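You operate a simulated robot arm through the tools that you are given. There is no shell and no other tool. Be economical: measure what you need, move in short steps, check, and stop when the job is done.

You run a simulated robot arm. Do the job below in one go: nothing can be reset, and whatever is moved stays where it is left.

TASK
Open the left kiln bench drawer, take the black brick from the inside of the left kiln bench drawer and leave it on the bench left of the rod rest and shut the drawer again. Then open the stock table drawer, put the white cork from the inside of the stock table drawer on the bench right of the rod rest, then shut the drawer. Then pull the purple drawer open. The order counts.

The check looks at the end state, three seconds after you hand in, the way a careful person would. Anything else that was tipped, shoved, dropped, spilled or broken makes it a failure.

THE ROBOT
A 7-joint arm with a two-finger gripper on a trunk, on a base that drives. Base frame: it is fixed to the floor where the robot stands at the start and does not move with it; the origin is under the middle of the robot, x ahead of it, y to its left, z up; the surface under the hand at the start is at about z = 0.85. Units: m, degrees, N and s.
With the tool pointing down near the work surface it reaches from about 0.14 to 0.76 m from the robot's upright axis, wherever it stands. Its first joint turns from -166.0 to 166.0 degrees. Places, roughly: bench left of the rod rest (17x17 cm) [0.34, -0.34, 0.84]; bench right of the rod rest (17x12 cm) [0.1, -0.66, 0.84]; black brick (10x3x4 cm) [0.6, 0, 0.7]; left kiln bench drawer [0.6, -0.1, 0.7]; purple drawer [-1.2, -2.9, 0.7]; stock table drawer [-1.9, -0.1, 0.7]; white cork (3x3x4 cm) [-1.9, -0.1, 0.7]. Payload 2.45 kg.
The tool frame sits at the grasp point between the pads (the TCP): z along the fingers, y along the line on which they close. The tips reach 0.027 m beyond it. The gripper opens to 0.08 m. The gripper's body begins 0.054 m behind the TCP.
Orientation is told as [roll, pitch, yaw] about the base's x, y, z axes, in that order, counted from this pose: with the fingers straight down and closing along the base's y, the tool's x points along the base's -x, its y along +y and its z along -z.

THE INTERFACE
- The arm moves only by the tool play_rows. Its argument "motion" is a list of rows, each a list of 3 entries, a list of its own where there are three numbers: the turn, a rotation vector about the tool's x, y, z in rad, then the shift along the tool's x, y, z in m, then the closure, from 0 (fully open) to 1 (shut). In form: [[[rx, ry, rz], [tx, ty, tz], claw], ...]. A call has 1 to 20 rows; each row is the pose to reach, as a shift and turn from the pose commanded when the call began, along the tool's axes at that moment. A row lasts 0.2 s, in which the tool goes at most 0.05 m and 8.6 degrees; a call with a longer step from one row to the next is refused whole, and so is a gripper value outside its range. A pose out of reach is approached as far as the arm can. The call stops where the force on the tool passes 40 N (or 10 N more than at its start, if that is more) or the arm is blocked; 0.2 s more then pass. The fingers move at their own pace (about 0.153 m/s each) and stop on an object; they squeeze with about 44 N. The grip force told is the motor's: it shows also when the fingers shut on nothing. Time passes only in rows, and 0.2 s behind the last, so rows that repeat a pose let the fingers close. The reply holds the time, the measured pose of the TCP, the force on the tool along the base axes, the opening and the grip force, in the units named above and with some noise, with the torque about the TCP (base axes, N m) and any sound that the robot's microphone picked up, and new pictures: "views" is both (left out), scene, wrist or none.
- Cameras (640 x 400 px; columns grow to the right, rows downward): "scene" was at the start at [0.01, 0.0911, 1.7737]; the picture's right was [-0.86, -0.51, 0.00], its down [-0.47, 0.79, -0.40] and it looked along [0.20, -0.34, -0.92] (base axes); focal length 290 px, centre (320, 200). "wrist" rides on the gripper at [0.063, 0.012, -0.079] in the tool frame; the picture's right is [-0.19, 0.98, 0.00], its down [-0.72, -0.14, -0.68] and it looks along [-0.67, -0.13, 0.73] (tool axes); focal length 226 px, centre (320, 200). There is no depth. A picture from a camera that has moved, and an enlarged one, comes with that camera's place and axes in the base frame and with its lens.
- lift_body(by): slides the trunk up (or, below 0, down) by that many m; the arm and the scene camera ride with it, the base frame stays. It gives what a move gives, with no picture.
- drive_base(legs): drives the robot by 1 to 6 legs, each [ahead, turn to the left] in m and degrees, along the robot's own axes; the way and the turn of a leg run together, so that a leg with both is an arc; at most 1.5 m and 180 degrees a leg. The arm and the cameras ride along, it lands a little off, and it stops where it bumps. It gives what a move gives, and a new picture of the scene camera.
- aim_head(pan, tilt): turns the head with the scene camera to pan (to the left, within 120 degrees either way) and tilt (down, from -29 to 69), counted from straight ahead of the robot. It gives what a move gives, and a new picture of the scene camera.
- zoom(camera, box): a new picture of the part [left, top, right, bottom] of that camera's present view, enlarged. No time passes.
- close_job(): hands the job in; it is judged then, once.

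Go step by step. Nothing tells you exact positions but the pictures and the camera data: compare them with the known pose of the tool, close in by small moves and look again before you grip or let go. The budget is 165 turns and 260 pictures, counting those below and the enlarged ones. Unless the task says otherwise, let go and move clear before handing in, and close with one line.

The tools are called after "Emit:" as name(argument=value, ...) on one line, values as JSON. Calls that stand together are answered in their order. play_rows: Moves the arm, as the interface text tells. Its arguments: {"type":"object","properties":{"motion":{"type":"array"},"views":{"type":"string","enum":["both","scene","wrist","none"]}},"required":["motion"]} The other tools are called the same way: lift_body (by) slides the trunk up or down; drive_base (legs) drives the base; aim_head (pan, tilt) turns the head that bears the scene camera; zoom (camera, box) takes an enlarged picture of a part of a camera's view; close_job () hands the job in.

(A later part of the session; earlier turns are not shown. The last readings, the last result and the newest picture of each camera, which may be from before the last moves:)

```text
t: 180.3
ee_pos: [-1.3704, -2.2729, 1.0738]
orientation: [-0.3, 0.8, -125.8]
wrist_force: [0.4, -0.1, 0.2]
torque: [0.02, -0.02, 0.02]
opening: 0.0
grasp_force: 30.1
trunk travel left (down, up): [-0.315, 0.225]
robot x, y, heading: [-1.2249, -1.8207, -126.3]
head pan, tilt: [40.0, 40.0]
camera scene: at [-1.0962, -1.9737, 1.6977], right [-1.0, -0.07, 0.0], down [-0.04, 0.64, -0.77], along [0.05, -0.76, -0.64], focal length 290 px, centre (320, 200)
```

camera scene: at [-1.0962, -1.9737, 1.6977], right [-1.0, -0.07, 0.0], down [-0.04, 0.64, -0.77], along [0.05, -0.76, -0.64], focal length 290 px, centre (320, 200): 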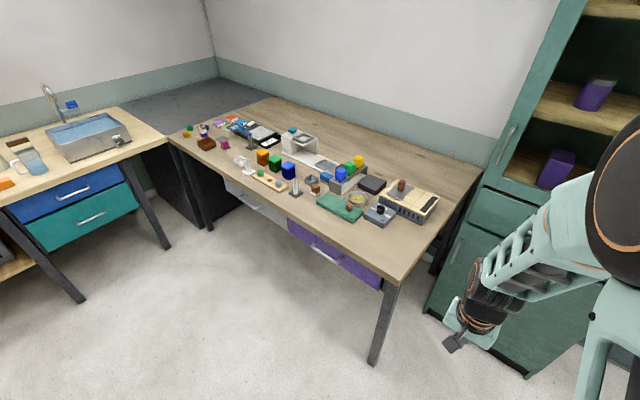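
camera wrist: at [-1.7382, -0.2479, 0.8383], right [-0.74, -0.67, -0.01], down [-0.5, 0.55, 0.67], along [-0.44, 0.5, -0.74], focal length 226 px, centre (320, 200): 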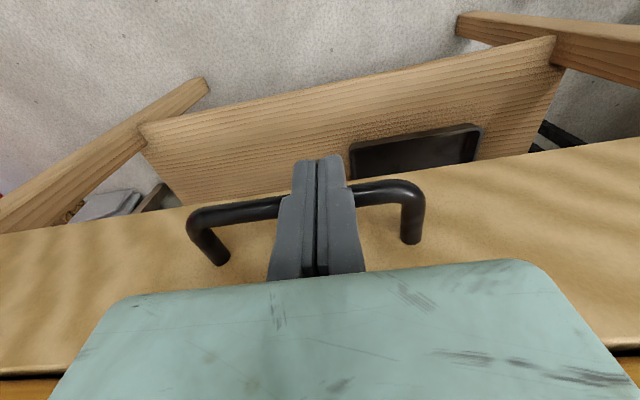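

The purple drawer's handle is near [-1.07, -2.74, 0.75], on a table facing the bench's right end. I'll drive to stand squarely in front of it.

Emit:
drive_base(legs=[[0, 94], [0.58, 0], [0, -94.2]])

Emit:
aim_head(pan=25, tilt=55)

```text
t: 190.0
ee_pos: [-0.4607, -2.5242, 1.0729]
orientation: [-0.2, 0.7, -74.4]
wrist_force: [-0.5, 0.3, 0.1]
torque: [0.06, -0.02, 0.04]
opening: 0.0
grasp_force: 29.9
trunk travel left (down, up): [-0.315, 0.225]
robot x, y, heading: [-0.7194, -2.1269, -63.6]
head pan, tilt: [40.0, 40.0]
stopped in leg 3: the robot was blocked; the commanded pose is now the measured one
camera scene: at [-0.5286, -2.0834, 1.6984], right [-0.4, -0.92, 0.0], down [-0.59, 0.26, -0.77], along [0.7, -0.3, -0.64], focal length 290 px, centre (320, 200)
```

scene: 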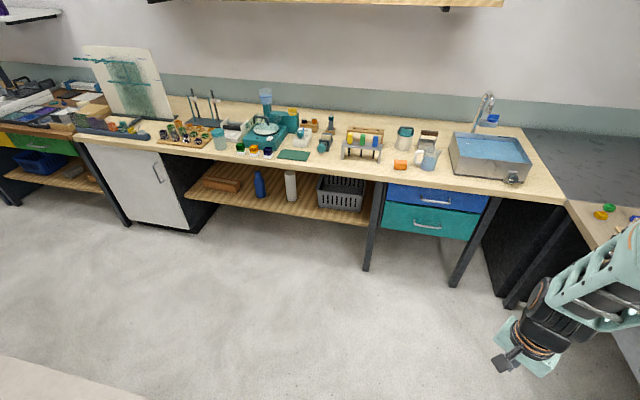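

```text
t: 190.8
ee_pos: [-0.4574, -2.5212, 1.0724]
orientation: [-0.3, 0.6, -74.1]
wrist_force: [0.2, -0.1, 0.1]
torque: [0.0, 0.0, 0.01]
opening: 0.0003
grasp_force: 29.6
trunk travel left (down, up): [-0.315, 0.225]
robot x, y, heading: [-0.7159, -2.1303, -63.4]
head pan, tilt: [25.0, 55.0]
camera scene: at [-0.5463, -2.0922, 1.6771], right [-0.62, -0.78, 0.0], down [-0.64, 0.51, -0.57], along [0.45, -0.36, -0.82], focal length 290 px, centre (320, 200)
```

scene: 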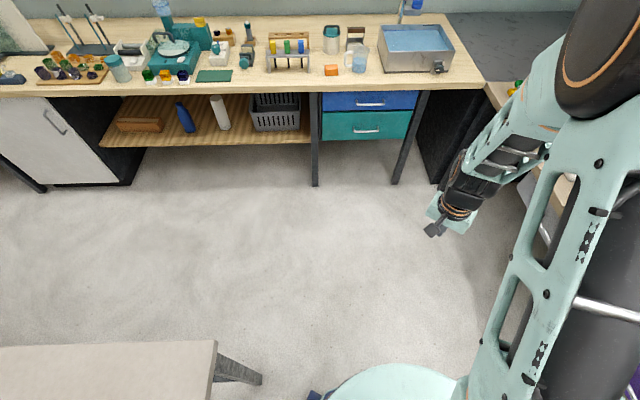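

The turn was blocked, perhaps by the base touching a bench leg. I'll look around the base on both sides.

Emit:
aim_head(pan=100, tilt=65)

Emit:
aim_head(pan=-100, tilt=60)

```text
t: 192.3
ee_pos: [-0.4577, -2.521, 1.0736]
orientation: [-0.3, 0.9, -74.1]
wrist_force: [-0.2, 0.2, 0.1]
torque: [0.01, -0.01, -0.03]
opening: 0.0
grasp_force: 29.2
trunk travel left (down, up): [-0.315, 0.225]
robot x, y, heading: [-0.7145, -2.1298, -63.4]
head pan, tilt: [100.0, 65.0]
camera scene: at [-0.554, -2.0113, 1.6655], right [0.59, -0.8, 0.0], down [-0.73, -0.54, -0.42], along [0.34, 0.25, -0.91], focal length 290 px, centre (320, 200)
```

scene: 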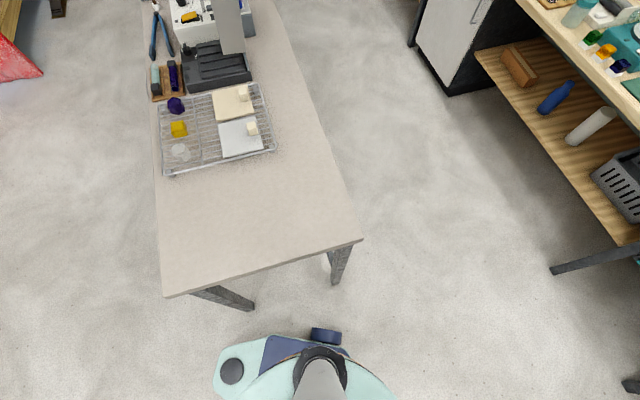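

```text
t: 195.2
ee_pos: [-0.4573, -2.5198, 1.073]
orientation: [-0.3, 0.7, -74.1]
wrist_force: [-0.4, -0.6, 0.2]
torque: [-0.04, 0.02, -0.01]
opening: 0.0001
grasp_force: 29.8
trunk travel left (down, up): [-0.315, 0.225]
robot x, y, heading: [-0.7162, -2.1315, -63.5]
head pan, tilt: [-100.0, 60.0]
camera scene: at [-0.6667, -2.0664, 1.671], right [-0.28, 0.96, 0.0], down [0.83, 0.25, -0.5], along [-0.48, -0.14, -0.87], focal length 290 px, centre (320, 200)
```

scene: 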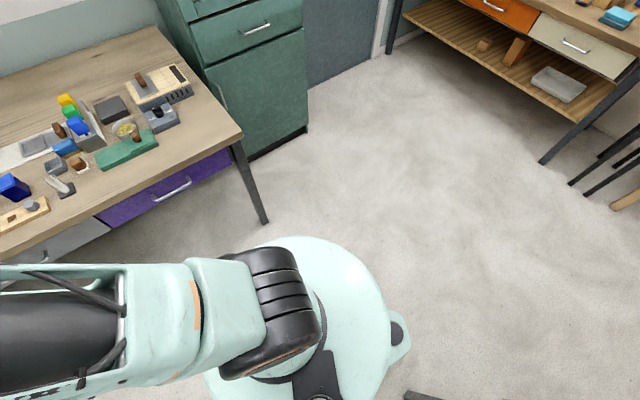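

The base has a rear ear that could swing near the bench leg. I'll move 10 cm away from the bench first, then continue the turn.

Emit:
drive_base(legs=[[0.1, 0]])

Emit:
drive_base(legs=[[0, -30]])

```text
t: 196.3
ee_pos: [-0.4133, -2.6105, 1.0724]
orientation: [-0.3, 0.7, -74.1]
wrist_force: [-0.1, -0.4, 0.1]
torque: [0.01, 0.0, -0.01]
opening: 0.0
grasp_force: 30.0
trunk travel left (down, up): [-0.315, 0.225]
robot x, y, heading: [-0.6733, -2.2207, -63.4]
head pan, tilt: [-100.0, 60.0]
camera scene: at [-0.6214, -2.1572, 1.671], right [-0.28, 0.96, 0.0], down [0.83, 0.25, -0.5], along [-0.48, -0.14, -0.87], focal length 290 px, centre (320, 200)
```

scene: 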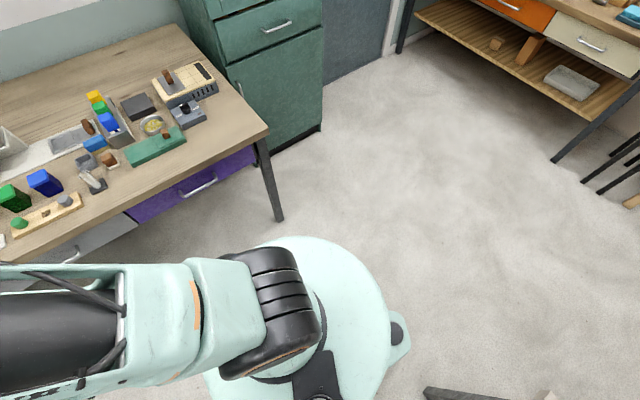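

```text
t: 198.2
ee_pos: [-0.6454, -2.6883, 1.0729]
orientation: [-0.3, 0.8, -104.2]
wrist_force: [0.8, 0.7, 0.4]
torque: [-0.02, -0.01, 0.04]
opening: 0.0
grasp_force: 29.8
trunk travel left (down, up): [-0.315, 0.225]
robot x, y, heading: [-0.6749, -2.2189, -93.7]
head pan, tilt: [-100.0, 60.0]
camera scene: at [-0.5988, -2.1903, 1.671], right [0.24, 0.97, 0.0], down [0.84, -0.2, -0.5], along [-0.49, 0.12, -0.87], focal length 290 px, centre (320, 200)
```

scene: 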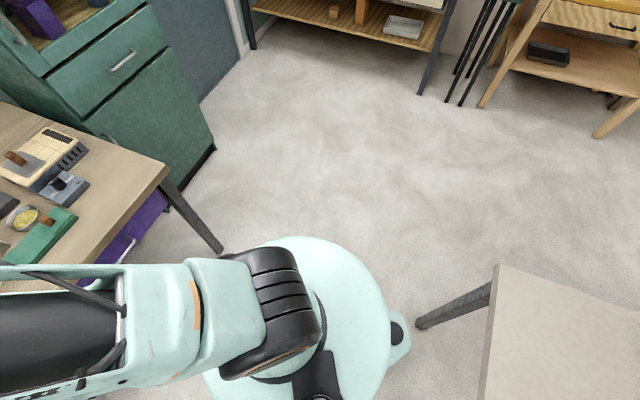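

The turn works now, but the rear ear is close to the bench leg. I'll go forward 6 cm, finish the turn, then look.

Emit:
drive_base(legs=[[0.06, 0], [0, -32.5]])

Emit:
aim_head(pan=-15, tilt=58)

Emit:
aim_head(pan=20, tilt=58)

```text
t: 200.3
ee_pos: [-0.7791, -2.7385, 1.0713]
orientation: [0.0, 0.7, -120.2]
wrist_force: [0.6, 0.4, 0.3]
torque: [0.01, -0.04, 0.0]
opening: 0.0
grasp_force: 29.7
trunk travel left (down, up): [-0.315, 0.225]
robot x, y, heading: [-0.682, -2.2811, -107.4]
head pan, tilt: [-100.0, 60.0]
stopped in leg 2: the robot was blocked; the commanded pose is now the measured one
camera scene: at [-0.6003, -2.2692, 1.6711], right [0.46, 0.89, 0.0], down [0.77, -0.4, -0.5], along [-0.44, 0.23, -0.87], focal length 290 px, centre (320, 200)
```

scene: 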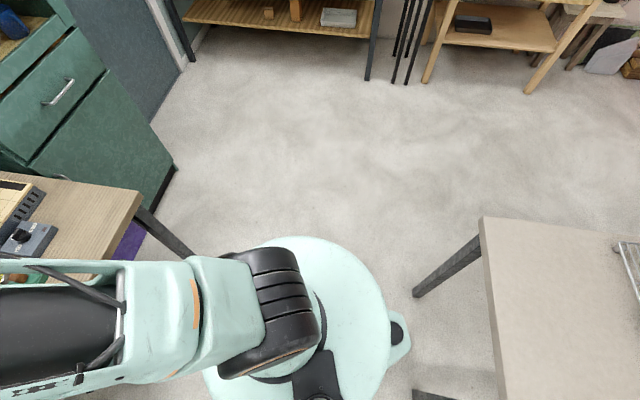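

```text
t: 201.9
ee_pos: [-0.7788, -2.7395, 1.0743]
orientation: [-0.2, 0.7, -120.1]
wrist_force: [0.1, 0.5, -0.5]
torque: [0.01, -0.01, -0.02]
opening: 0.0
grasp_force: 29.8
trunk travel left (down, up): [-0.315, 0.225]
robot x, y, heading: [-0.6794, -2.2789, -107.2]
head pan, tilt: [-15.0, 58.0]
camera scene: at [-0.5766, -2.3585, 1.6734], right [-0.84, 0.54, 0.0], down [0.46, 0.72, -0.53], along [-0.28, -0.45, -0.85], focal length 290 px, centre (320, 200)
```

scene: 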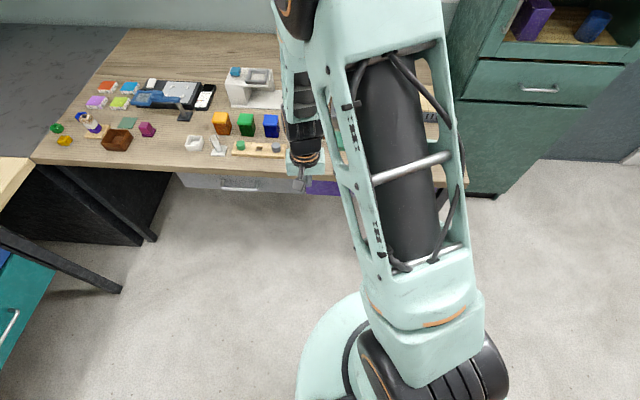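

```text
t: 202.9
ee_pos: [-0.779, -2.7384, 1.0736]
orientation: [-0.2, 0.7, -120.2]
wrist_force: [-0.5, 0.1, 0.4]
torque: [0.0, -0.01, 0.01]
opening: 0.0001
grasp_force: 29.9
trunk travel left (down, up): [-0.315, 0.225]
robot x, y, heading: [-0.6791, -2.2791, -107.5]
head pan, tilt: [20.0, 58.0]
camera scene: at [-0.5367, -2.3692, 1.6734], right [-1.0, -0.04, 0.0], down [-0.04, 0.85, -0.53], along [0.02, -0.53, -0.85], focal length 290 px, centre (320, 200)
```

scene: 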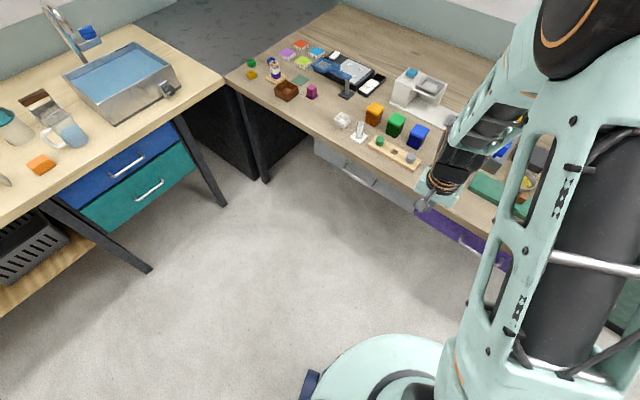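

It was blocked again with nothing visibly touching. I'll try the remaining turn in a small step and watch.

Emit:
drive_base(legs=[[0, -8]])

```text
t: 203.6
ee_pos: [-0.7786, -2.7396, 1.073]
orientation: [-0.3, 0.7, -120.2]
wrist_force: [0.5, -1.1, -0.9]
torque: [0.03, -0.01, 0.01]
opening: 0.0002
grasp_force: 30.5
trunk travel left (down, up): [-0.315, 0.225]
robot x, y, heading: [-0.6817, -2.275, -107.5]
head pan, tilt: [20.0, 58.0]
stopped in leg 1: the robot was blocked; the commanded pose is now the measured one
camera scene: at [-0.5366, -2.3692, 1.6734], right [-1.0, -0.04, 0.0], down [-0.04, 0.85, -0.53], along [0.02, -0.53, -0.85], focal length 290 px, centre (320, 200)
```

scene: 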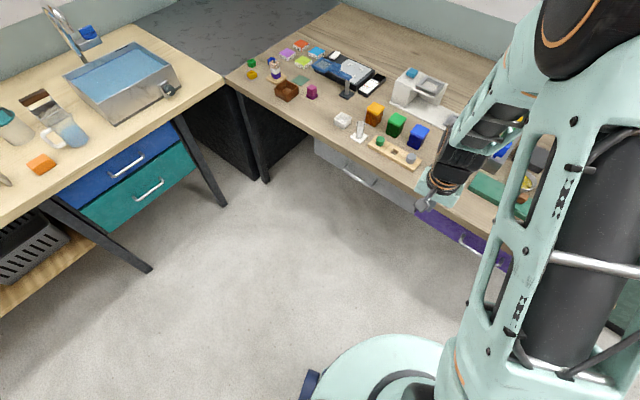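

I'll look at the robot's rear on both sides.

Emit:
aim_head(pan=120, tilt=60)

Emit:
aim_head(pan=-120, tilt=66)

```text
t: 205.4
ee_pos: [-0.7779, -2.7394, 1.0726]
orientation: [-0.2, 0.6, -120.3]
wrist_force: [-0.1, 1.5, 0.4]
torque: [-0.01, 0.02, 0.0]
opening: 0.0
grasp_force: 30.2
trunk travel left (down, up): [-0.315, 0.225]
robot x, y, heading: [-0.6809, -2.2788, -107.4]
head pan, tilt: [120.0, 60.0]
camera scene: at [-0.4746, -2.2859, 1.671], right [0.22, -0.98, 0.0], down [-0.85, -0.19, -0.5], along [0.49, 0.11, -0.87], focal length 290 px, centre (320, 200)
```

scene: 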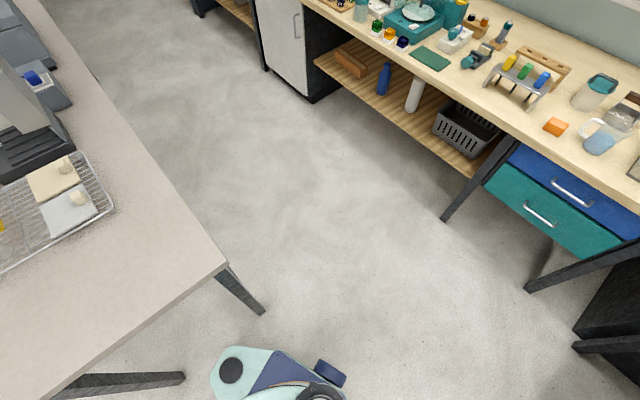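

```text
t: 208.8
ee_pos: [-0.7786, -2.7386, 1.0727]
orientation: [-0.2, 0.7, -120.2]
wrist_force: [-0.8, -0.9, 0.3]
torque: [-0.01, -0.01, -0.07]
opening: 0.0
grasp_force: 30.4
trunk travel left (down, up): [-0.315, 0.225]
robot x, y, heading: [-0.6779, -2.2768, -107.7]
head pan, tilt: [-120.0, 66.0]
camera scene: at [-0.5799, -2.2566, 1.6644], right [0.74, 0.68, 0.0], down [0.62, -0.67, -0.41], along [-0.28, 0.3, -0.91], focal length 290 px, centre (320, 200)
```

scene: 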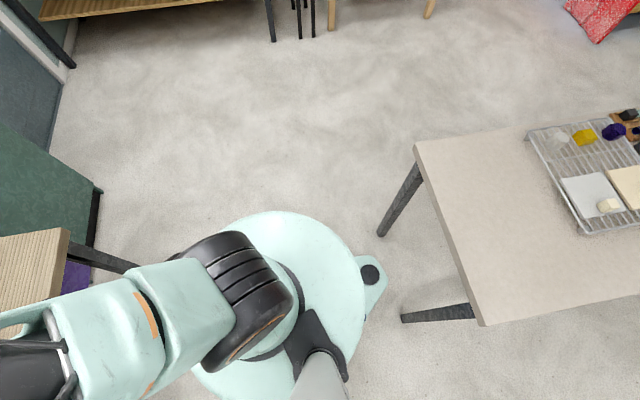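

My read is that the bench end acts as a solid plane against the base's rear ear, so I'll stop turning. At this spot the handle is about 0.6 m away and the arm can work sideways. I'll yaw the tool to face the table squarely and bring it in line with the handle.

Emit:
play_rows(motion=[[[0, 0, 0.11], [0, -0.04, 0], 0.5], [[0, 0, 0.11], [0.0, -0.08, 0], 0.5], [[0, 0, 0.11], [0.0, -0.12, 0], 0.5], [[0, 0, 0.11], [0.0, -0.16, 0], 0.5], [[0, 0, 0.11], [0.0, -0.2, 0], 0.5]], views="none")

Emit:
aim_head(pan=-10, tilt=62)

```text
t: 210.0
ee_pos: [-0.9529, -2.6366, 1.0754]
orientation: [-0.2, 0.6, -126.6]
wrist_force: [0.1, 0.5, 0.5]
torque: [0.0, -0.02, -0.06]
opening: 0.0397
grasp_force: 0.0
trunk travel left (down, up): [-0.315, 0.225]
robot x, y, heading: [-0.6767, -2.2778, -107.4]
head pan, tilt: [-120.0, 66.0]
```

```text
t: 211.9
ee_pos: [-0.9516, -2.6381, 1.076]
orientation: [-0.3, 0.7, -126.5]
wrist_force: [-0.4, 0.0, 0.0]
torque: [0.0, -0.01, 0.0]
opening: 0.04
grasp_force: 0.0
trunk travel left (down, up): [-0.315, 0.225]
robot x, y, heading: [-0.6774, -2.2795, -107.3]
head pan, tilt: [-10.0, 62.0]
camera scene: at [-0.5695, -2.3574, 1.6687], right [-0.89, 0.46, 0.0], down [0.41, 0.78, -0.47], along [-0.22, -0.42, -0.88], focal length 290 px, centre (320, 200)
```

scene: 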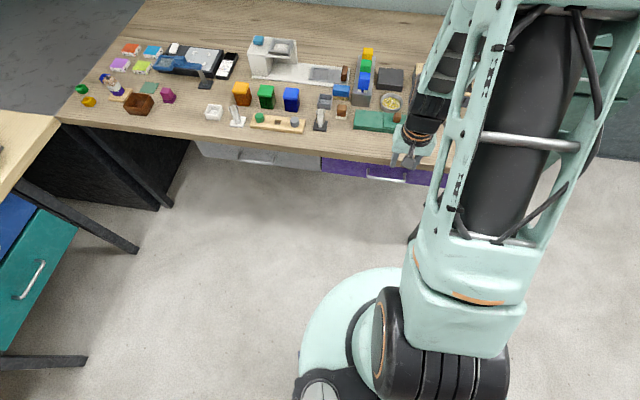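

I'll turn the tool to horizontal here, pointing at the table.

Emit:
play_rows(motion=[[[-0.08, -0.08, 0.08], [-0.002, 0, 0], 0.5], [[-0.16, -0.16, 0.16], [-0.004, 0, 0], 0.5], [[-0.24, -0.24, 0.24], [-0.006, 0, 0], 0.5], [[-0.32, -0.32, 0.32], [-0.008, 0, 0], 0.5], [[-0.4, -0.4, 0.4], [-0.01, 0, 0], 0.5], [[-0.48, -0.48, 0.48], [-0.012, 0, 0], 0.5], [[-0.56, -0.56, 0.56], [-0.014, 0, 0], 0.5], [[-0.64, -0.64, 0.64], [-0.016, 0, 0], 0.5], [[-0.72, -0.72, 0.72], [-0.018, 0, 0], 0.5], [[-0.8, -0.8, 0.8], [-0.02, 0, 0], 0.5], [[-0.88, -0.88, 0.88], [-0.022, 0, 0], 0.5], [[-0.96, -0.96, 0.96], [-0.024, 0, 0], 0.5], [[-1.04, -1.04, 1.04], [-0.026, 0, 0], 0.5], [[-1.12, -1.12, 1.12], [-0.028, 0, 0], 0.5], [[-1.2, -1.2, 1.2], [-0.03, 0, 0], 0.5], [[-1.209, -1.209, 1.209], [-0.03, 0, 0], 0.5]])

Emit:
zoom(camera="scene", box=[300, 90, 500, 215])

```text
t: 215.3
ee_pos: [-0.9711, -2.6624, 1.0732]
orientation: [89.3, -0.2, 143.5]
wrist_force: [0.4, 0.9, -0.6]
torque: [-0.01, -0.02, 0.0]
opening: 0.0403
grasp_force: 0.2
trunk travel left (down, up): [-0.315, 0.225]
robot x, y, heading: [-0.679, -2.2773, -107.2]
head pan, tilt: [-10.0, 62.0]
camera scene: at [-0.5695, -2.3574, 1.6688], right [-0.89, 0.46, 0.0], down [0.41, 0.78, -0.47], along [-0.22, -0.42, -0.88], focal length 290 px, centre (320, 200)
camera wrist: at [-0.8712, -2.637, 1.0854], right [-0.16, 0.1, 0.98], down [-0.17, 0.98, -0.13], along [-0.97, -0.19, -0.14], focal length 226 px, centre (320, 200)
```

scene: 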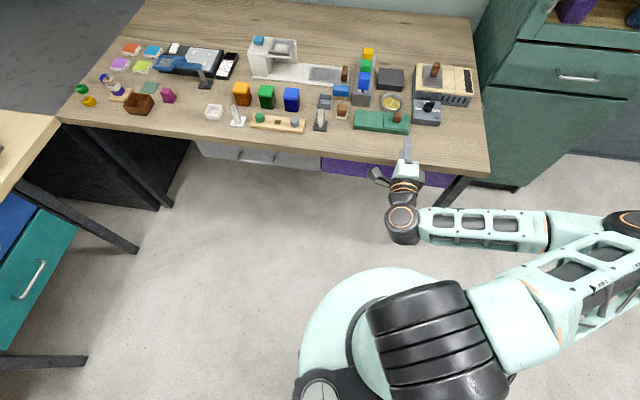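
wrist: 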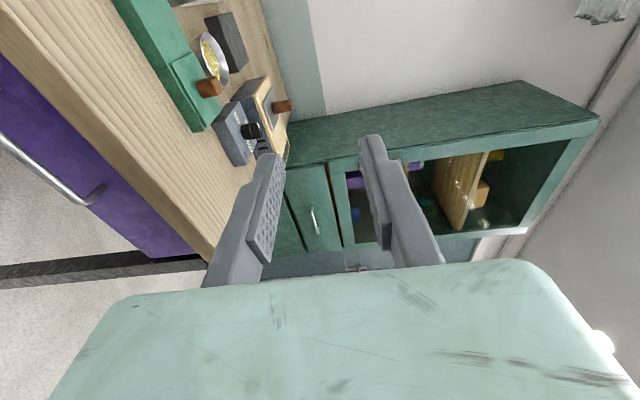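

```text
3.20 times, centred on (400, 152) of scene
camera zoom: at [-0.5695, -2.3574, 1.6688], right [-0.89, 0.46, 0.0], down [0.41, 0.78, -0.47], along [-0.22, -0.42, -0.88], focal length 928 px, centre (64, 352)
```

zoom: 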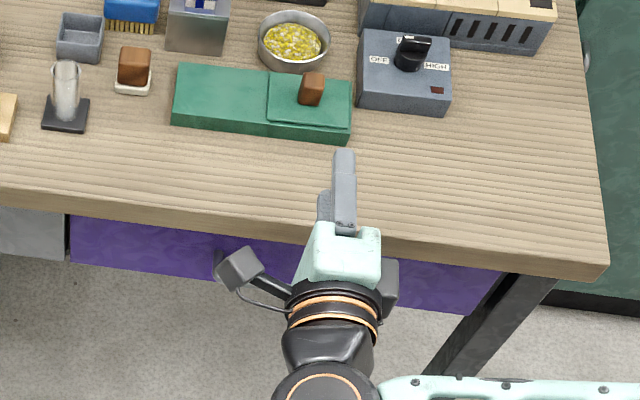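

The handle mid is around n=-0.787 and I have about 10 cm clearance to the table edge. I'll lower the trunk to bring the hand to handle height and measure.

Emit:
lift_body(by=-0.28)

Emit:
play_rows(motion=[[[0, 0, 0], [-0.02, -0.02, 0], 0.5]])

Emit:
zoom(camera="scene", box=[300, 90, 500, 215])

```text
t: 218.1
ee_pos: [-0.9688, -2.6625, 0.7933]
orientation: [89.2, -0.3, 143.5]
wrist_force: [0.0, -0.3, 0.1]
torque: [0.01, 0.03, 0.01]
opening: 0.0402
grasp_force: 0.0
trunk travel left (down, up): [-0.035, 0.505]
robot x, y, heading: [-0.6794, -2.2773, -107.3]
head pan, tilt: [-10.0, 62.0]
```

```text
t: 218.5
ee_pos: [-0.985, -2.6513, 0.774]
orientation: [89.2, -0.3, 143.6]
wrist_force: [-0.8, -0.1, 0.0]
torque: [0.05, 0.02, 0.01]
opening: 0.0402
grasp_force: 0.0
trunk travel left (down, up): [-0.035, 0.505]
robot x, y, heading: [-0.6745, -2.2802, -107.4]
head pan, tilt: [-10.0, 62.0]
camera scene: at [-0.5693, -2.3574, 1.3888], right [-0.89, 0.46, 0.0], down [0.41, 0.78, -0.47], along [-0.22, -0.42, -0.88], focal length 290 px, centre (320, 200)
camera wrist: at [-0.8856, -2.6256, 0.7859], right [-0.16, 0.1, 0.98], down [-0.17, 0.98, -0.13], along [-0.97, -0.19, -0.14], focal length 226 px, centre (320, 200)
```

scene: 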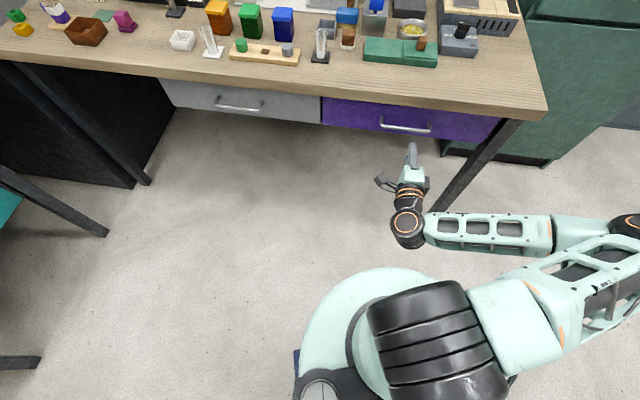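
wrist: 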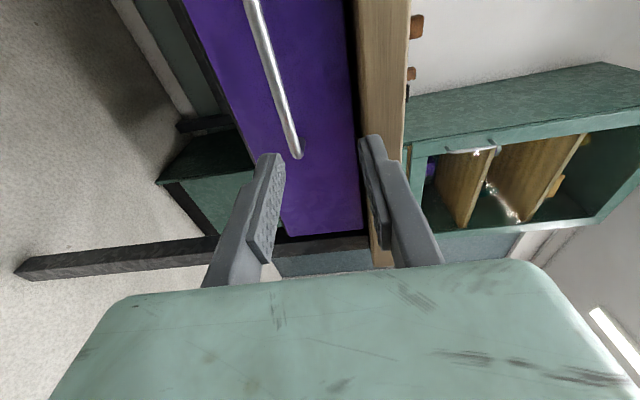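

```text
3.20 times, centred on (400, 152) of scene
camera zoom: at [-0.5693, -2.3574, 1.3888], right [-0.89, 0.46, 0.0], down [0.41, 0.78, -0.47], along [-0.22, -0.42, -0.88], focal length 928 px, centre (64, 352)
```

zoom: 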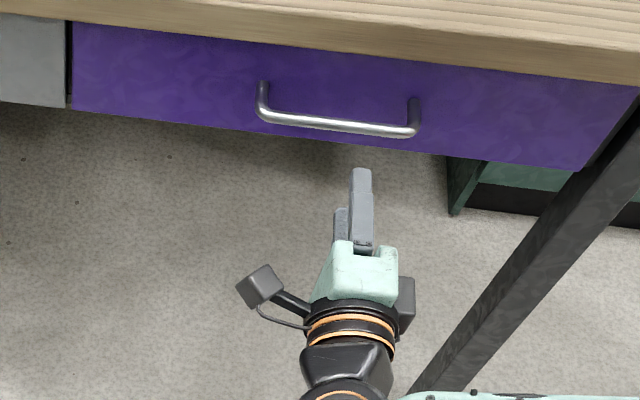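

The bar is at z≈0.732, l≈-2.86, and the hand is laterally centred. I'll lower 4 cm and advance to 6 cm away.

Emit:
play_rows(motion=[[[0, 0, 0], [0, -0.02, 0.0], 0.5], [[0, 0, 0], [0, -0.042, 0.02], 0.5], [[0, 0, 0], [0, -0.042, 0.05], 0.5], [[0, 0, 0], [0, -0.042, 0.085], 0.5]], views="wrist")

Emit:
zoom(camera="scene", box=[300, 90, 500, 215])

```text
t: 219.5
ee_pos: [-1.0371, -2.7196, 0.731]
orientation: [89.3, -0.3, 143.5]
wrist_force: [-0.6, 0.3, -0.2]
torque: [0.02, 0.0, 0.01]
opening: 0.0398
grasp_force: 0.0
trunk travel left (down, up): [-0.035, 0.505]
robot x, y, heading: [-0.6784, -2.2818, -107.2]
head pan, tilt: [-10.0, 62.0]
camera wrist: at [-0.9384, -2.6936, 0.7429], right [-0.16, 0.1, 0.98], down [-0.17, 0.98, -0.13], along [-0.97, -0.19, -0.14], focal length 226 px, centre (320, 200)
```

wrist: 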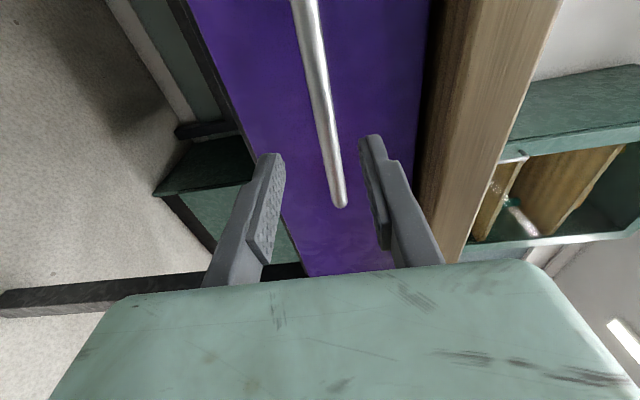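

```text
3.20 times, centred on (400, 152) of scene
camera zoom: at [-0.5694, -2.3569, 1.3888], right [-0.89, 0.46, 0.0], down [0.41, 0.78, -0.47], along [-0.22, -0.42, -0.88], focal length 928 px, centre (64, 352)
```

zoom: 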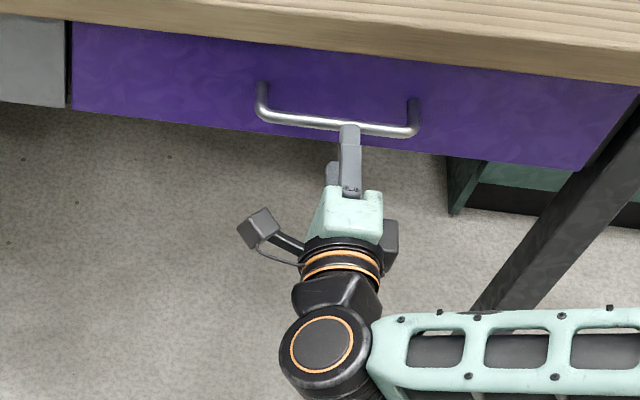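

I'll advance 5.8 cm, nudge up 3 mm and grip.

Emit:
play_rows(motion=[[[0, 0, 0], [0, 0.002, 0.02], 0.5], [[0, 0, 0], [0, 0.003, 0.04], 0.5], [[0, 0, 0], [0, 0.003, 0.058], 0.5], [[0, 0, 0], [0, 0.003, 0.058], 1], [[0, 0, 0], [0, 0.003, 0.058], 1], [[0, 0, 0], [0, 0.003, 0.058], 1]])

```text
t: 220.9
ee_pos: [-1.0706, -2.7664, 0.7339]
orientation: [89.5, -0.3, 143.5]
wrist_force: [-0.4, -3.8, 20.0]
torque: [0.08, -0.21, -0.11]
opening: 0.0116
grasp_force: 38.3
trunk travel left (down, up): [-0.035, 0.505]
robot x, y, heading: [-0.6796, -2.2799, -107.3]
head pan, tilt: [-10.0, 62.0]
camera scene: at [-0.5687, -2.3564, 1.3889], right [-0.89, 0.46, 0.0], down [0.41, 0.78, -0.47], along [-0.22, -0.42, -0.88], focal length 290 px, centre (320, 200)
camera wrist: at [-0.9721, -2.7402, 0.7466], right [-0.16, 0.11, 0.98], down [-0.17, 0.98, -0.13], along [-0.97, -0.19, -0.13], focal length 226 px, centre (320, 200)
```

scene: 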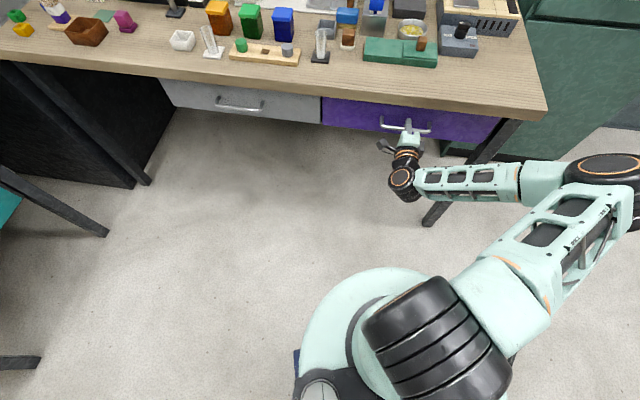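
wrist: 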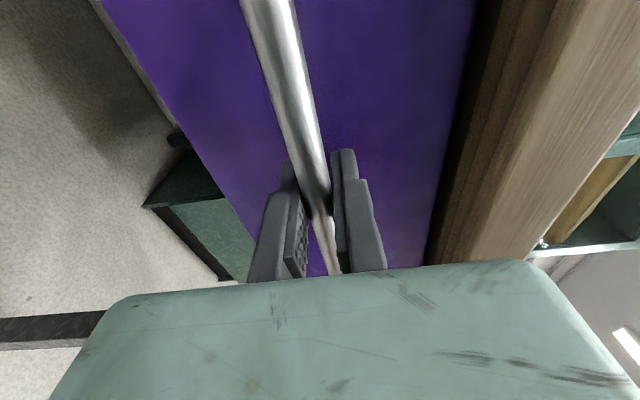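

Gripped. I'll pull out 0.2 m.

Emit:
play_rows(motion=[[[0, 0, 0], [0, 0.0, -0.02], 1], [[0, 0, 0], [0, 0.0, -0.04], 1], [[0, 0, 0], [0, 0.0, -0.06], 1], [[0, 0, 0], [0, 0.0, -0.08], 1], [[0, 0, 0], [0, 0.0, -0.1], 1], [[0, 0, 0], [0, 0.0, -0.12], 1], [[0, 0, 0], [0, 0.0, -0.14], 1], [[0, 0, 0], [0, 0.0, -0.16], 1], [[0, 0, 0], [0, 0.0, -0.18], 1], [[0, 0, 0], [0, 0.0, -0.2], 1]])

```text
t: 223.1
ee_pos: [-0.9505, -2.6037, 0.735]
orientation: [88.9, -0.3, 143.6]
wrist_force: [11.8, -9.6, -14.2]
torque: [-0.17, -0.1, -0.23]
opening: 0.0116
grasp_force: 38.6
trunk travel left (down, up): [-0.035, 0.505]
robot x, y, heading: [-0.6774, -2.2788, -107.6]
head pan, tilt: [-10.0, 62.0]
camera scene: at [-0.5691, -2.3585, 1.3884], right [-0.89, 0.46, 0.0], down [0.41, 0.78, -0.47], along [-0.22, -0.42, -0.88], focal length 290 px, centre (320, 200)
camera wrist: at [-0.8522, -2.5787, 0.7473], right [-0.16, 0.1, 0.98], down [-0.17, 0.98, -0.13], along [-0.97, -0.19, -0.14], focal length 226 px, centre (320, 200)
```

scene: 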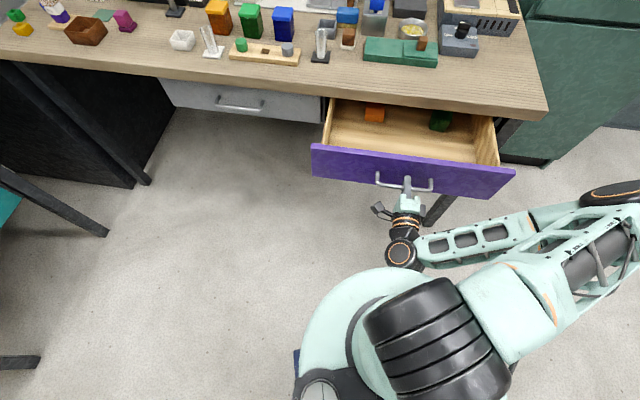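
wrist: 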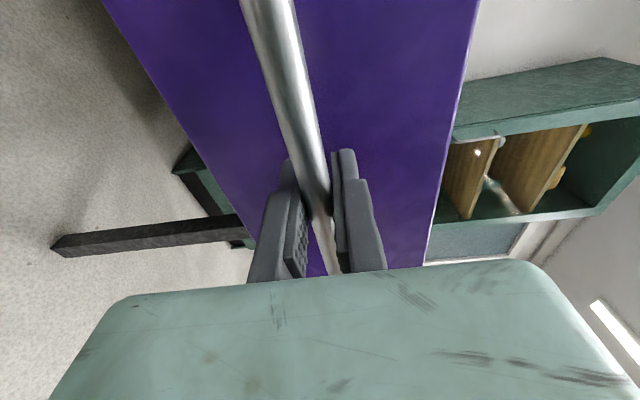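

The purple drawer is open 20 cm. I'll release and back the hand clear.

Emit:
play_rows(motion=[[[0, 0, 0], [0, 0.0, 0], 0.5], [[0, 0, 0], [0, 0.0, 0], 0.4], [[0, 0, 0], [0, 0.0, -0.02], 0.4], [[0, 0, 0], [0, 0.0, -0.04], 0.4], [[0, 0, 0], [0, 0.0, -0.06], 0.4], [[0, 0, 0], [0, 0.02, -0.07], 0.4]])

Emit:
aim_head(pan=120, tilt=30)

Emit:
aim_head(pan=-120, tilt=25)

```text
t: 224.3
ee_pos: [-0.9454, -2.5918, 0.7621]
orientation: [96.2, -0.7, 142.4]
wrist_force: [4.2, -2.1, -36.9]
torque: [0.33, -0.66, 0.4]
opening: 0.0703
grasp_force: 16.9
out of reach, approached as far as the arm can: row 6
trunk travel left (down, up): [-0.035, 0.505]
robot x, y, heading: [-0.681, -2.278, -107.2]
head pan, tilt: [-10.0, 62.0]
stopped in row 6: the force on the tool passed its limit at 42 N (the readings are from after the stop); the commanded pose is now the measured one
camera scene: at [-0.5703, -2.3588, 1.3883], right [-0.89, 0.46, 0.0], down [0.41, 0.78, -0.47], along [-0.22, -0.42, -0.88], focal length 290 px, centre (320, 200)
camera wrist: at [-0.8462, -2.5669, 0.7644], right [-0.08, 0.19, 0.98], down [-0.17, 0.96, -0.2], along [-0.98, -0.18, -0.04], focal length 226 px, centre (320, 200)
```

scene: 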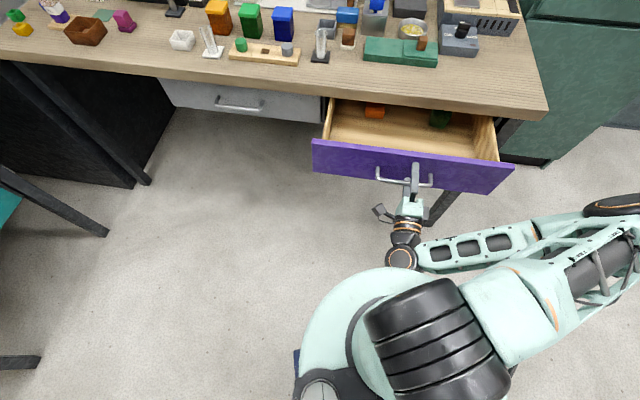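
wrist: 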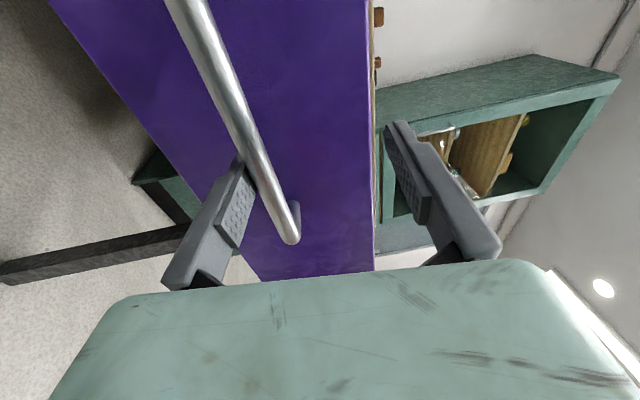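

```text
t: 226.4
ee_pos: [-0.9461, -2.5908, 0.7637]
orientation: [96.5, -0.9, 142.4]
wrist_force: [14.1, -10.4, -40.3]
torque: [0.07, -1.11, 0.22]
opening: 0.0728
grasp_force: 18.2
trunk travel left (down, up): [-0.035, 0.505]
robot x, y, heading: [-0.6818, -2.2764, -107.3]
head pan, tilt: [120.0, 30.0]
camera scene: at [-0.4518, -2.2829, 1.4331], right [0.22, -0.98, 0.0], down [-0.49, -0.11, -0.87], along [0.85, 0.19, -0.5], focal length 290 px, centre (320, 200)
```

scene: 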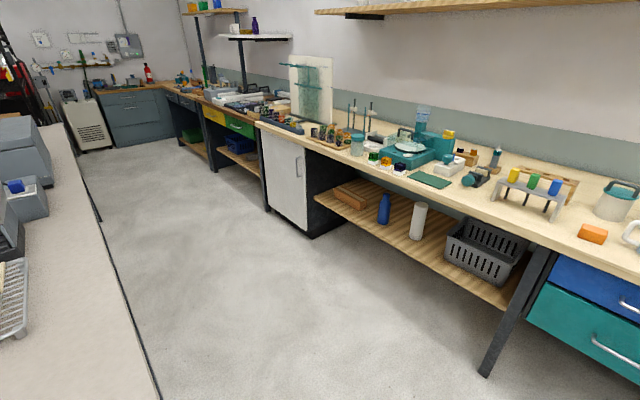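

```text
t: 229.8
ee_pos: [-0.9464, -2.5913, 0.7635]
orientation: [96.5, -0.9, 142.2]
wrist_force: [8.8, -7.8, -40.1]
torque: [0.2, -0.98, 0.28]
opening: 0.0726
grasp_force: 18.2
trunk travel left (down, up): [-0.035, 0.505]
robot x, y, heading: [-0.6771, -2.2823, -107.1]
head pan, tilt: [-120.0, 25.0]
camera scene: at [-0.6027, -2.2345, 1.4411], right [0.74, 0.68, 0.0], down [0.29, -0.31, -0.91], along [-0.61, 0.67, -0.42], focal length 290 px, centre (320, 200)
```

scene: 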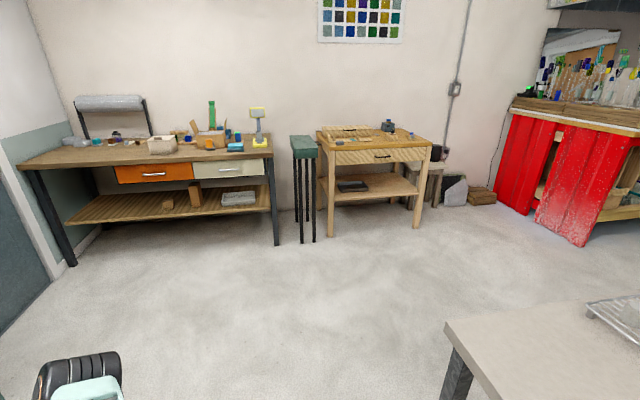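

The retreat ran out of arm room and the lower finger presses up on the bar. I'll re-level the hand onto the bar, then regrip and ease the drawer back in about 4 cm, so the fingers can come free within reach.

Emit:
play_rows(motion=[[[0.03, 0, 0], [0, -0.01, 0.0], 0.2], [[0.06, 0, 0], [0, -0.018, 0.003], 0.2], [[0.09, 0, 0], [0, -0.024, 0.007], 0.2], [[0.12, 0, 0], [0, -0.03, 0.01], 0.2], [[0.12, 0, 0], [0, -0.03, 0.012], 0.2]])

```text
t: 231.0
ee_pos: [-0.9544, -2.5999, 0.7369]
orientation: [89.7, -0.7, 142.3]
wrist_force: [0.5, 0.6, 0.6]
torque: [0.01, 0.0, -0.01]
opening: 0.0639
grasp_force: 0.1
trunk travel left (down, up): [-0.035, 0.505]
robot x, y, heading: [-0.6773, -2.2771, -107.4]
head pan, tilt: [-120.0, 25.0]
camera scene: at [-0.6022, -2.2327, 1.4411], right [0.74, 0.68, 0.0], down [0.29, -0.31, -0.91], along [-0.61, 0.67, -0.42], focal length 290 px, centre (320, 200)
camera wrist: at [-0.8553, -2.5775, 0.7479], right [-0.15, 0.11, 0.98], down [-0.15, 0.98, -0.13], along [-0.98, -0.17, -0.13], focal length 226 px, centre (320, 200)
```

scene: 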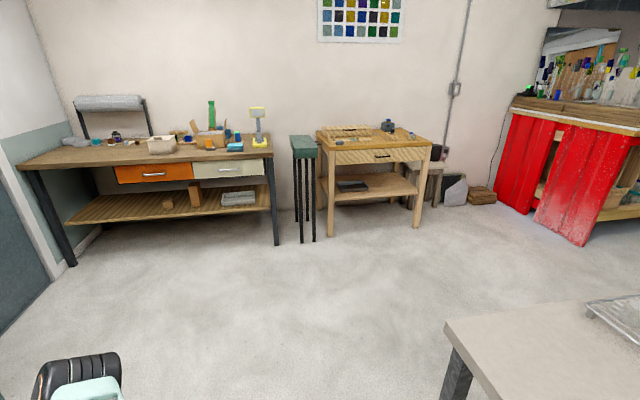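
wrist: 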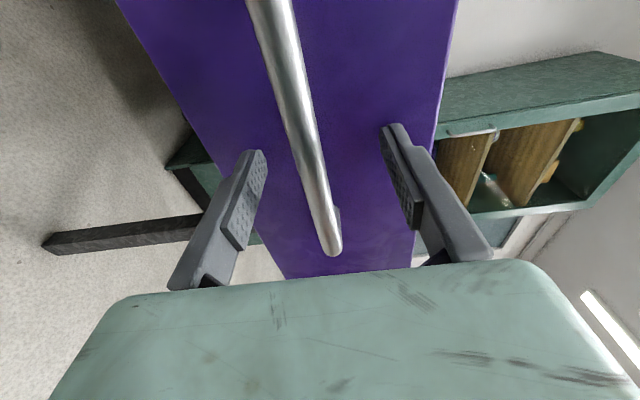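

The hand is relaxed around the bar. I'll regrip, push in 4 cm, open and retreat level.

Emit:
play_rows(motion=[[[0, 0, 0], [0, -0.001, 0], 1], [[0, 0, 0], [0, -0.001, 0], 1], [[0, 0, 0], [0, -0.001, 0], 1], [[0, 0, 0], [0, -0.001, 0.012], 1], [[0, 0, 0], [0, -0.001, 0.024], 1], [[0, 0, 0], [0, -0.001, 0.035], 1], [[0, 0, 0], [0, -0.001, 0.045], 1], [[0, 0, 0], [0, -0.001, 0.045], 0.4], [[0, 0, 0], [0, -0.001, 0.045], 0.4], [[0, 0, 0], [0, -0.001, 0.03], 0.4], [[0, 0, 0], [0, -0.001, 0.015], 0.4], [[0, 0, 0], [0, -0.001, 0.0], 0.4]], views="wrist")

Emit:
aim_head(pan=-10, tilt=62)

```text
t: 233.6
ee_pos: [-0.9542, -2.6003, 0.7355]
orientation: [89.8, -0.7, 142.3]
wrist_force: [0.4, -0.2, -0.8]
torque: [0.01, -0.01, -0.01]
opening: 0.048
grasp_force: 0.1
trunk travel left (down, up): [-0.035, 0.505]
robot x, y, heading: [-0.6762, -2.2784, -107.3]
head pan, tilt: [-120.0, 25.0]
camera wrist: at [-0.8553, -2.5776, 0.7474], right [-0.15, 0.11, 0.98], down [-0.15, 0.98, -0.13], along [-0.98, -0.17, -0.13], focal length 226 px, centre (320, 200)
```

wrist: 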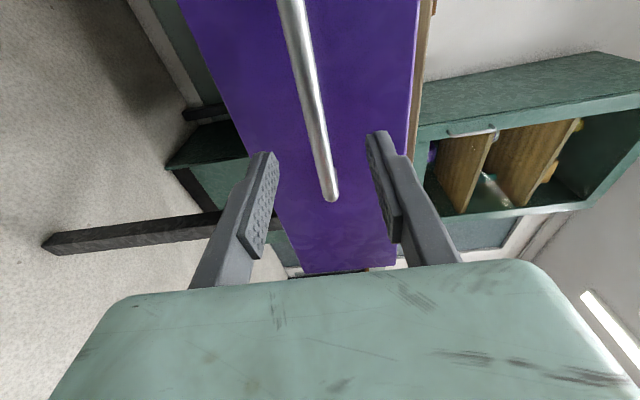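

```text
t: 235.5
ee_pos: [-0.9548, -2.6007, 0.7366]
orientation: [89.8, -0.7, 142.2]
wrist_force: [0.8, -0.6, 0.4]
torque: [-0.02, -0.02, 0.02]
opening: 0.0477
grasp_force: 0.1
trunk travel left (down, up): [-0.035, 0.505]
robot x, y, heading: [-0.6763, -2.2817, -107.5]
head pan, tilt: [-10.0, 62.0]
camera scene: at [-0.5694, -2.3573, 1.3888], right [-0.89, 0.46, 0.0], down [0.41, 0.78, -0.47], along [-0.22, -0.42, -0.88], focal length 290 px, centre (320, 200)
```

scene: 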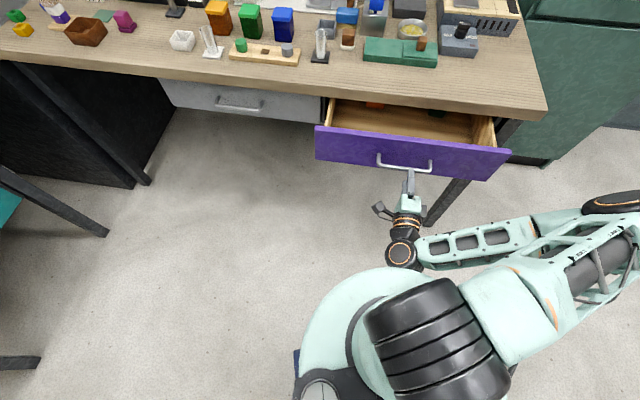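

The hand is free, with the drawer open about 15 cm. I'd like it open further, so I'll raise the hand, point it down, and hook the bar from above with closed fingers, which needs less room.

Emit:
lift_body(by=0.3)

Emit:
play_rows(motion=[[[0.08, 0.08, -0.08], [0, 0.0, 0], 1], [[0.16, 0.16, -0.16], [0, 0.0, 0], 1], [[0.24, 0.24, -0.24], [0, 0.0, 0], 1], [[0.32, 0.32, -0.32], [0, 0.0, 0], 1], [[0.4, 0.4, -0.4], [0, 0.0, 0], 1], [[0.48, 0.48, -0.48], [0, 0.0, 0], 1], [[0.56, 0.56, -0.56], [0, 0.0, 0], 1], [[0.64, 0.64, -0.64], [0, 0.0, 0], 1], [[0.72, 0.72, -0.72], [0, 0.0, 0], 1], [[0.8, 0.8, -0.8], [0, 0.0, 0], 1], [[0.88, 0.88, -0.88], [0, 0.0, 0], 1], [[0.96, 0.96, -0.96], [0, 0.0, 0], 1], [[1.04, 1.04, -1.04], [0, 0.0, 0], 1], [[1.12, 1.12, -1.12], [0, 0.0, 0], 1], [[1.2, 1.2, -1.2], [0, 0.0, 0], 1], [[1.209, 1.209, -1.209], [0, 0.0, 0], 1]])

```text
t: 238.5
ee_pos: [-0.9549, -2.6001, 1.0362]
orientation: [89.8, -0.8, 142.3]
wrist_force: [0.2, 0.6, 0.0]
torque: [-0.01, 0.0, 0.01]
opening: 0.0482
grasp_force: 0.0
trunk travel left (down, up): [-0.335, 0.205]
robot x, y, heading: [-0.678, -2.279, -107.5]
head pan, tilt: [-10.0, 62.0]
```

```text
t: 241.9
ee_pos: [-0.9551, -2.6014, 1.0371]
orientation: [-0.7, 0.2, -127.5]
wrist_force: [-0.6, -1.1, 0.2]
torque: [-0.01, -0.01, 0.01]
opening: 0.0
grasp_force: 29.7
trunk travel left (down, up): [-0.335, 0.205]
robot x, y, heading: [-0.68, -2.2781, -107.6]
head pan, tilt: [-10.0, 62.0]
camera scene: at [-0.5694, -2.3573, 1.6888], right [-0.89, 0.46, 0.0], down [0.41, 0.78, -0.47], along [-0.22, -0.42, -0.88], focal length 290 px, centre (320, 200)
camera wrist: at [-0.9053, -2.5597, 1.115], right [0.66, -0.75, -0.01], down [-0.55, -0.49, 0.68], along [-0.52, -0.44, -0.73], focal length 226 px, centre (320, 200)
```

scene: 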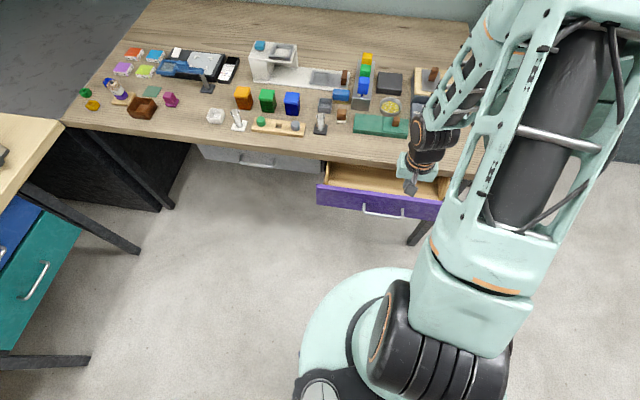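
wrist: 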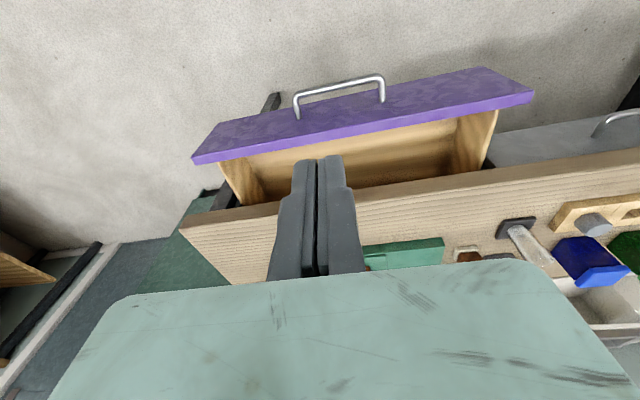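

A simpler way is to put the closed fingers behind the front panel, inside the drawer, and draw it outward. I'll tilt the hand slightly toward the robot and hover over the gap.

Emit:
play_rows(motion=[[[0, -0.13, 0], [-0.033, 0, 0], 1], [[0, -0.26, 0], [-0.066, 0, 0], 1], [[0, -0.26, 0], [-0.1, 0, 0.04], 1], [[0, -0.26, 0], [-0.13, 0, 0.08], 1], [[0, -0.26, 0], [-0.13, 0, 0.12], 1]])

Emit:
zoom(camera="scene", box=[300, 90, 500, 215])

```text
refused: row 3 steps farther than a row can; nothing moved
```

```text
3.20 times, centred on (400, 152) of scene
camera zoom: at [-0.5694, -2.3573, 1.6888], right [-0.89, 0.46, 0.0], down [0.41, 0.78, -0.47], along [-0.22, -0.42, -0.88], focal length 928 px, centre (64, 352)
```

zoom: 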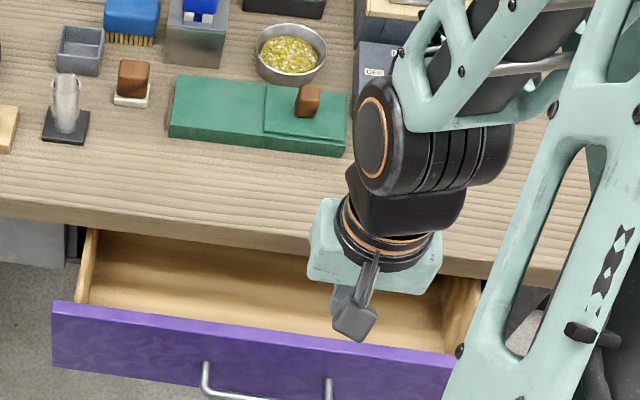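

Emit:
play_rows(motion=[[[0, -0.13, 0], [-0.033, 0, 0], 1], [[0, -0.26, 0], [-0.066, 0, 0], 1], [[0, -0.26, 0], [-0.098, 0, 0.03], 1], [[0, -0.26, 0], [-0.13, 0, 0.06], 1], [[0, -0.26, 0], [-0.13, 0, 0.1], 1], [[0, -0.26, 0], [-0.13, 0, 0.13], 1]])

Emit:
zoom(camera="scene", box=[300, 90, 500, 215])

```text
t: 243.3
ee_pos: [-1.0318, -2.7046, 0.9045]
orientation: [-0.8, -14.7, -127.5]
wrist_force: [0.2, -0.6, 0.5]
torque: [-0.01, -0.01, -0.03]
opening: 0.0
grasp_force: 29.4
trunk travel left (down, up): [-0.335, 0.205]
robot x, y, heading: [-0.6737, -2.2784, -107.6]
head pan, tilt: [-10.0, 62.0]
camera scene: at [-0.5697, -2.358, 1.6887], right [-0.89, 0.46, 0.0], down [0.41, 0.78, -0.47], along [-0.22, -0.42, -0.88], focal length 290 px, centre (320, 200)
camera wrist: at [-0.9722, -2.6482, 0.9644], right [0.66, -0.75, 0.04], down [-0.42, -0.33, 0.84], along [-0.62, -0.57, -0.54], focal length 226 px, centre (320, 200)
```

scene: 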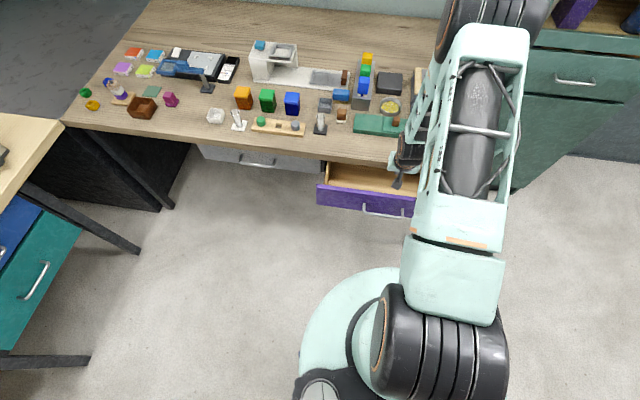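
wrist: 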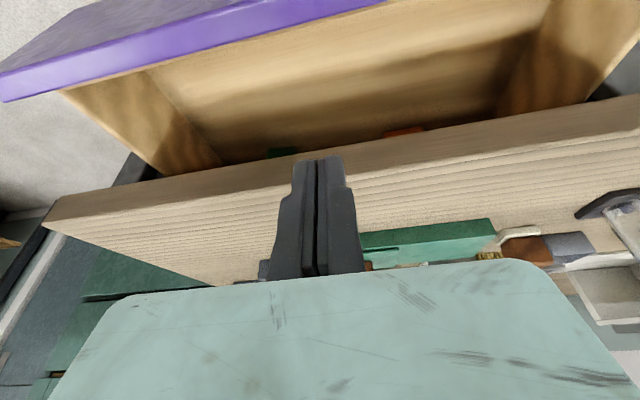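

```text
3.20 times, centred on (400, 152) of scene
camera zoom: at [-0.5697, -2.358, 1.6887], right [-0.89, 0.46, 0.0], down [0.41, 0.78, -0.47], along [-0.22, -0.42, -0.88], focal length 928 px, centre (64, 352)
```

zoom: 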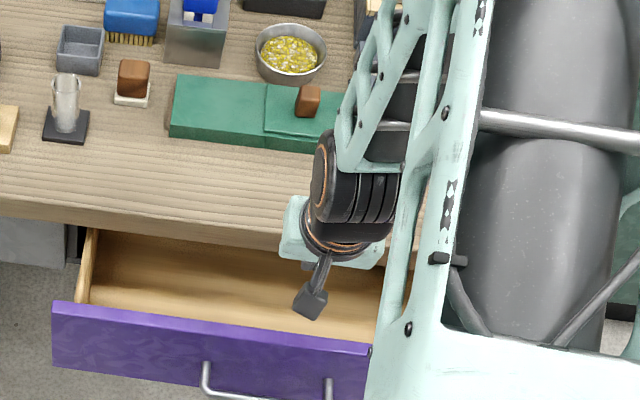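

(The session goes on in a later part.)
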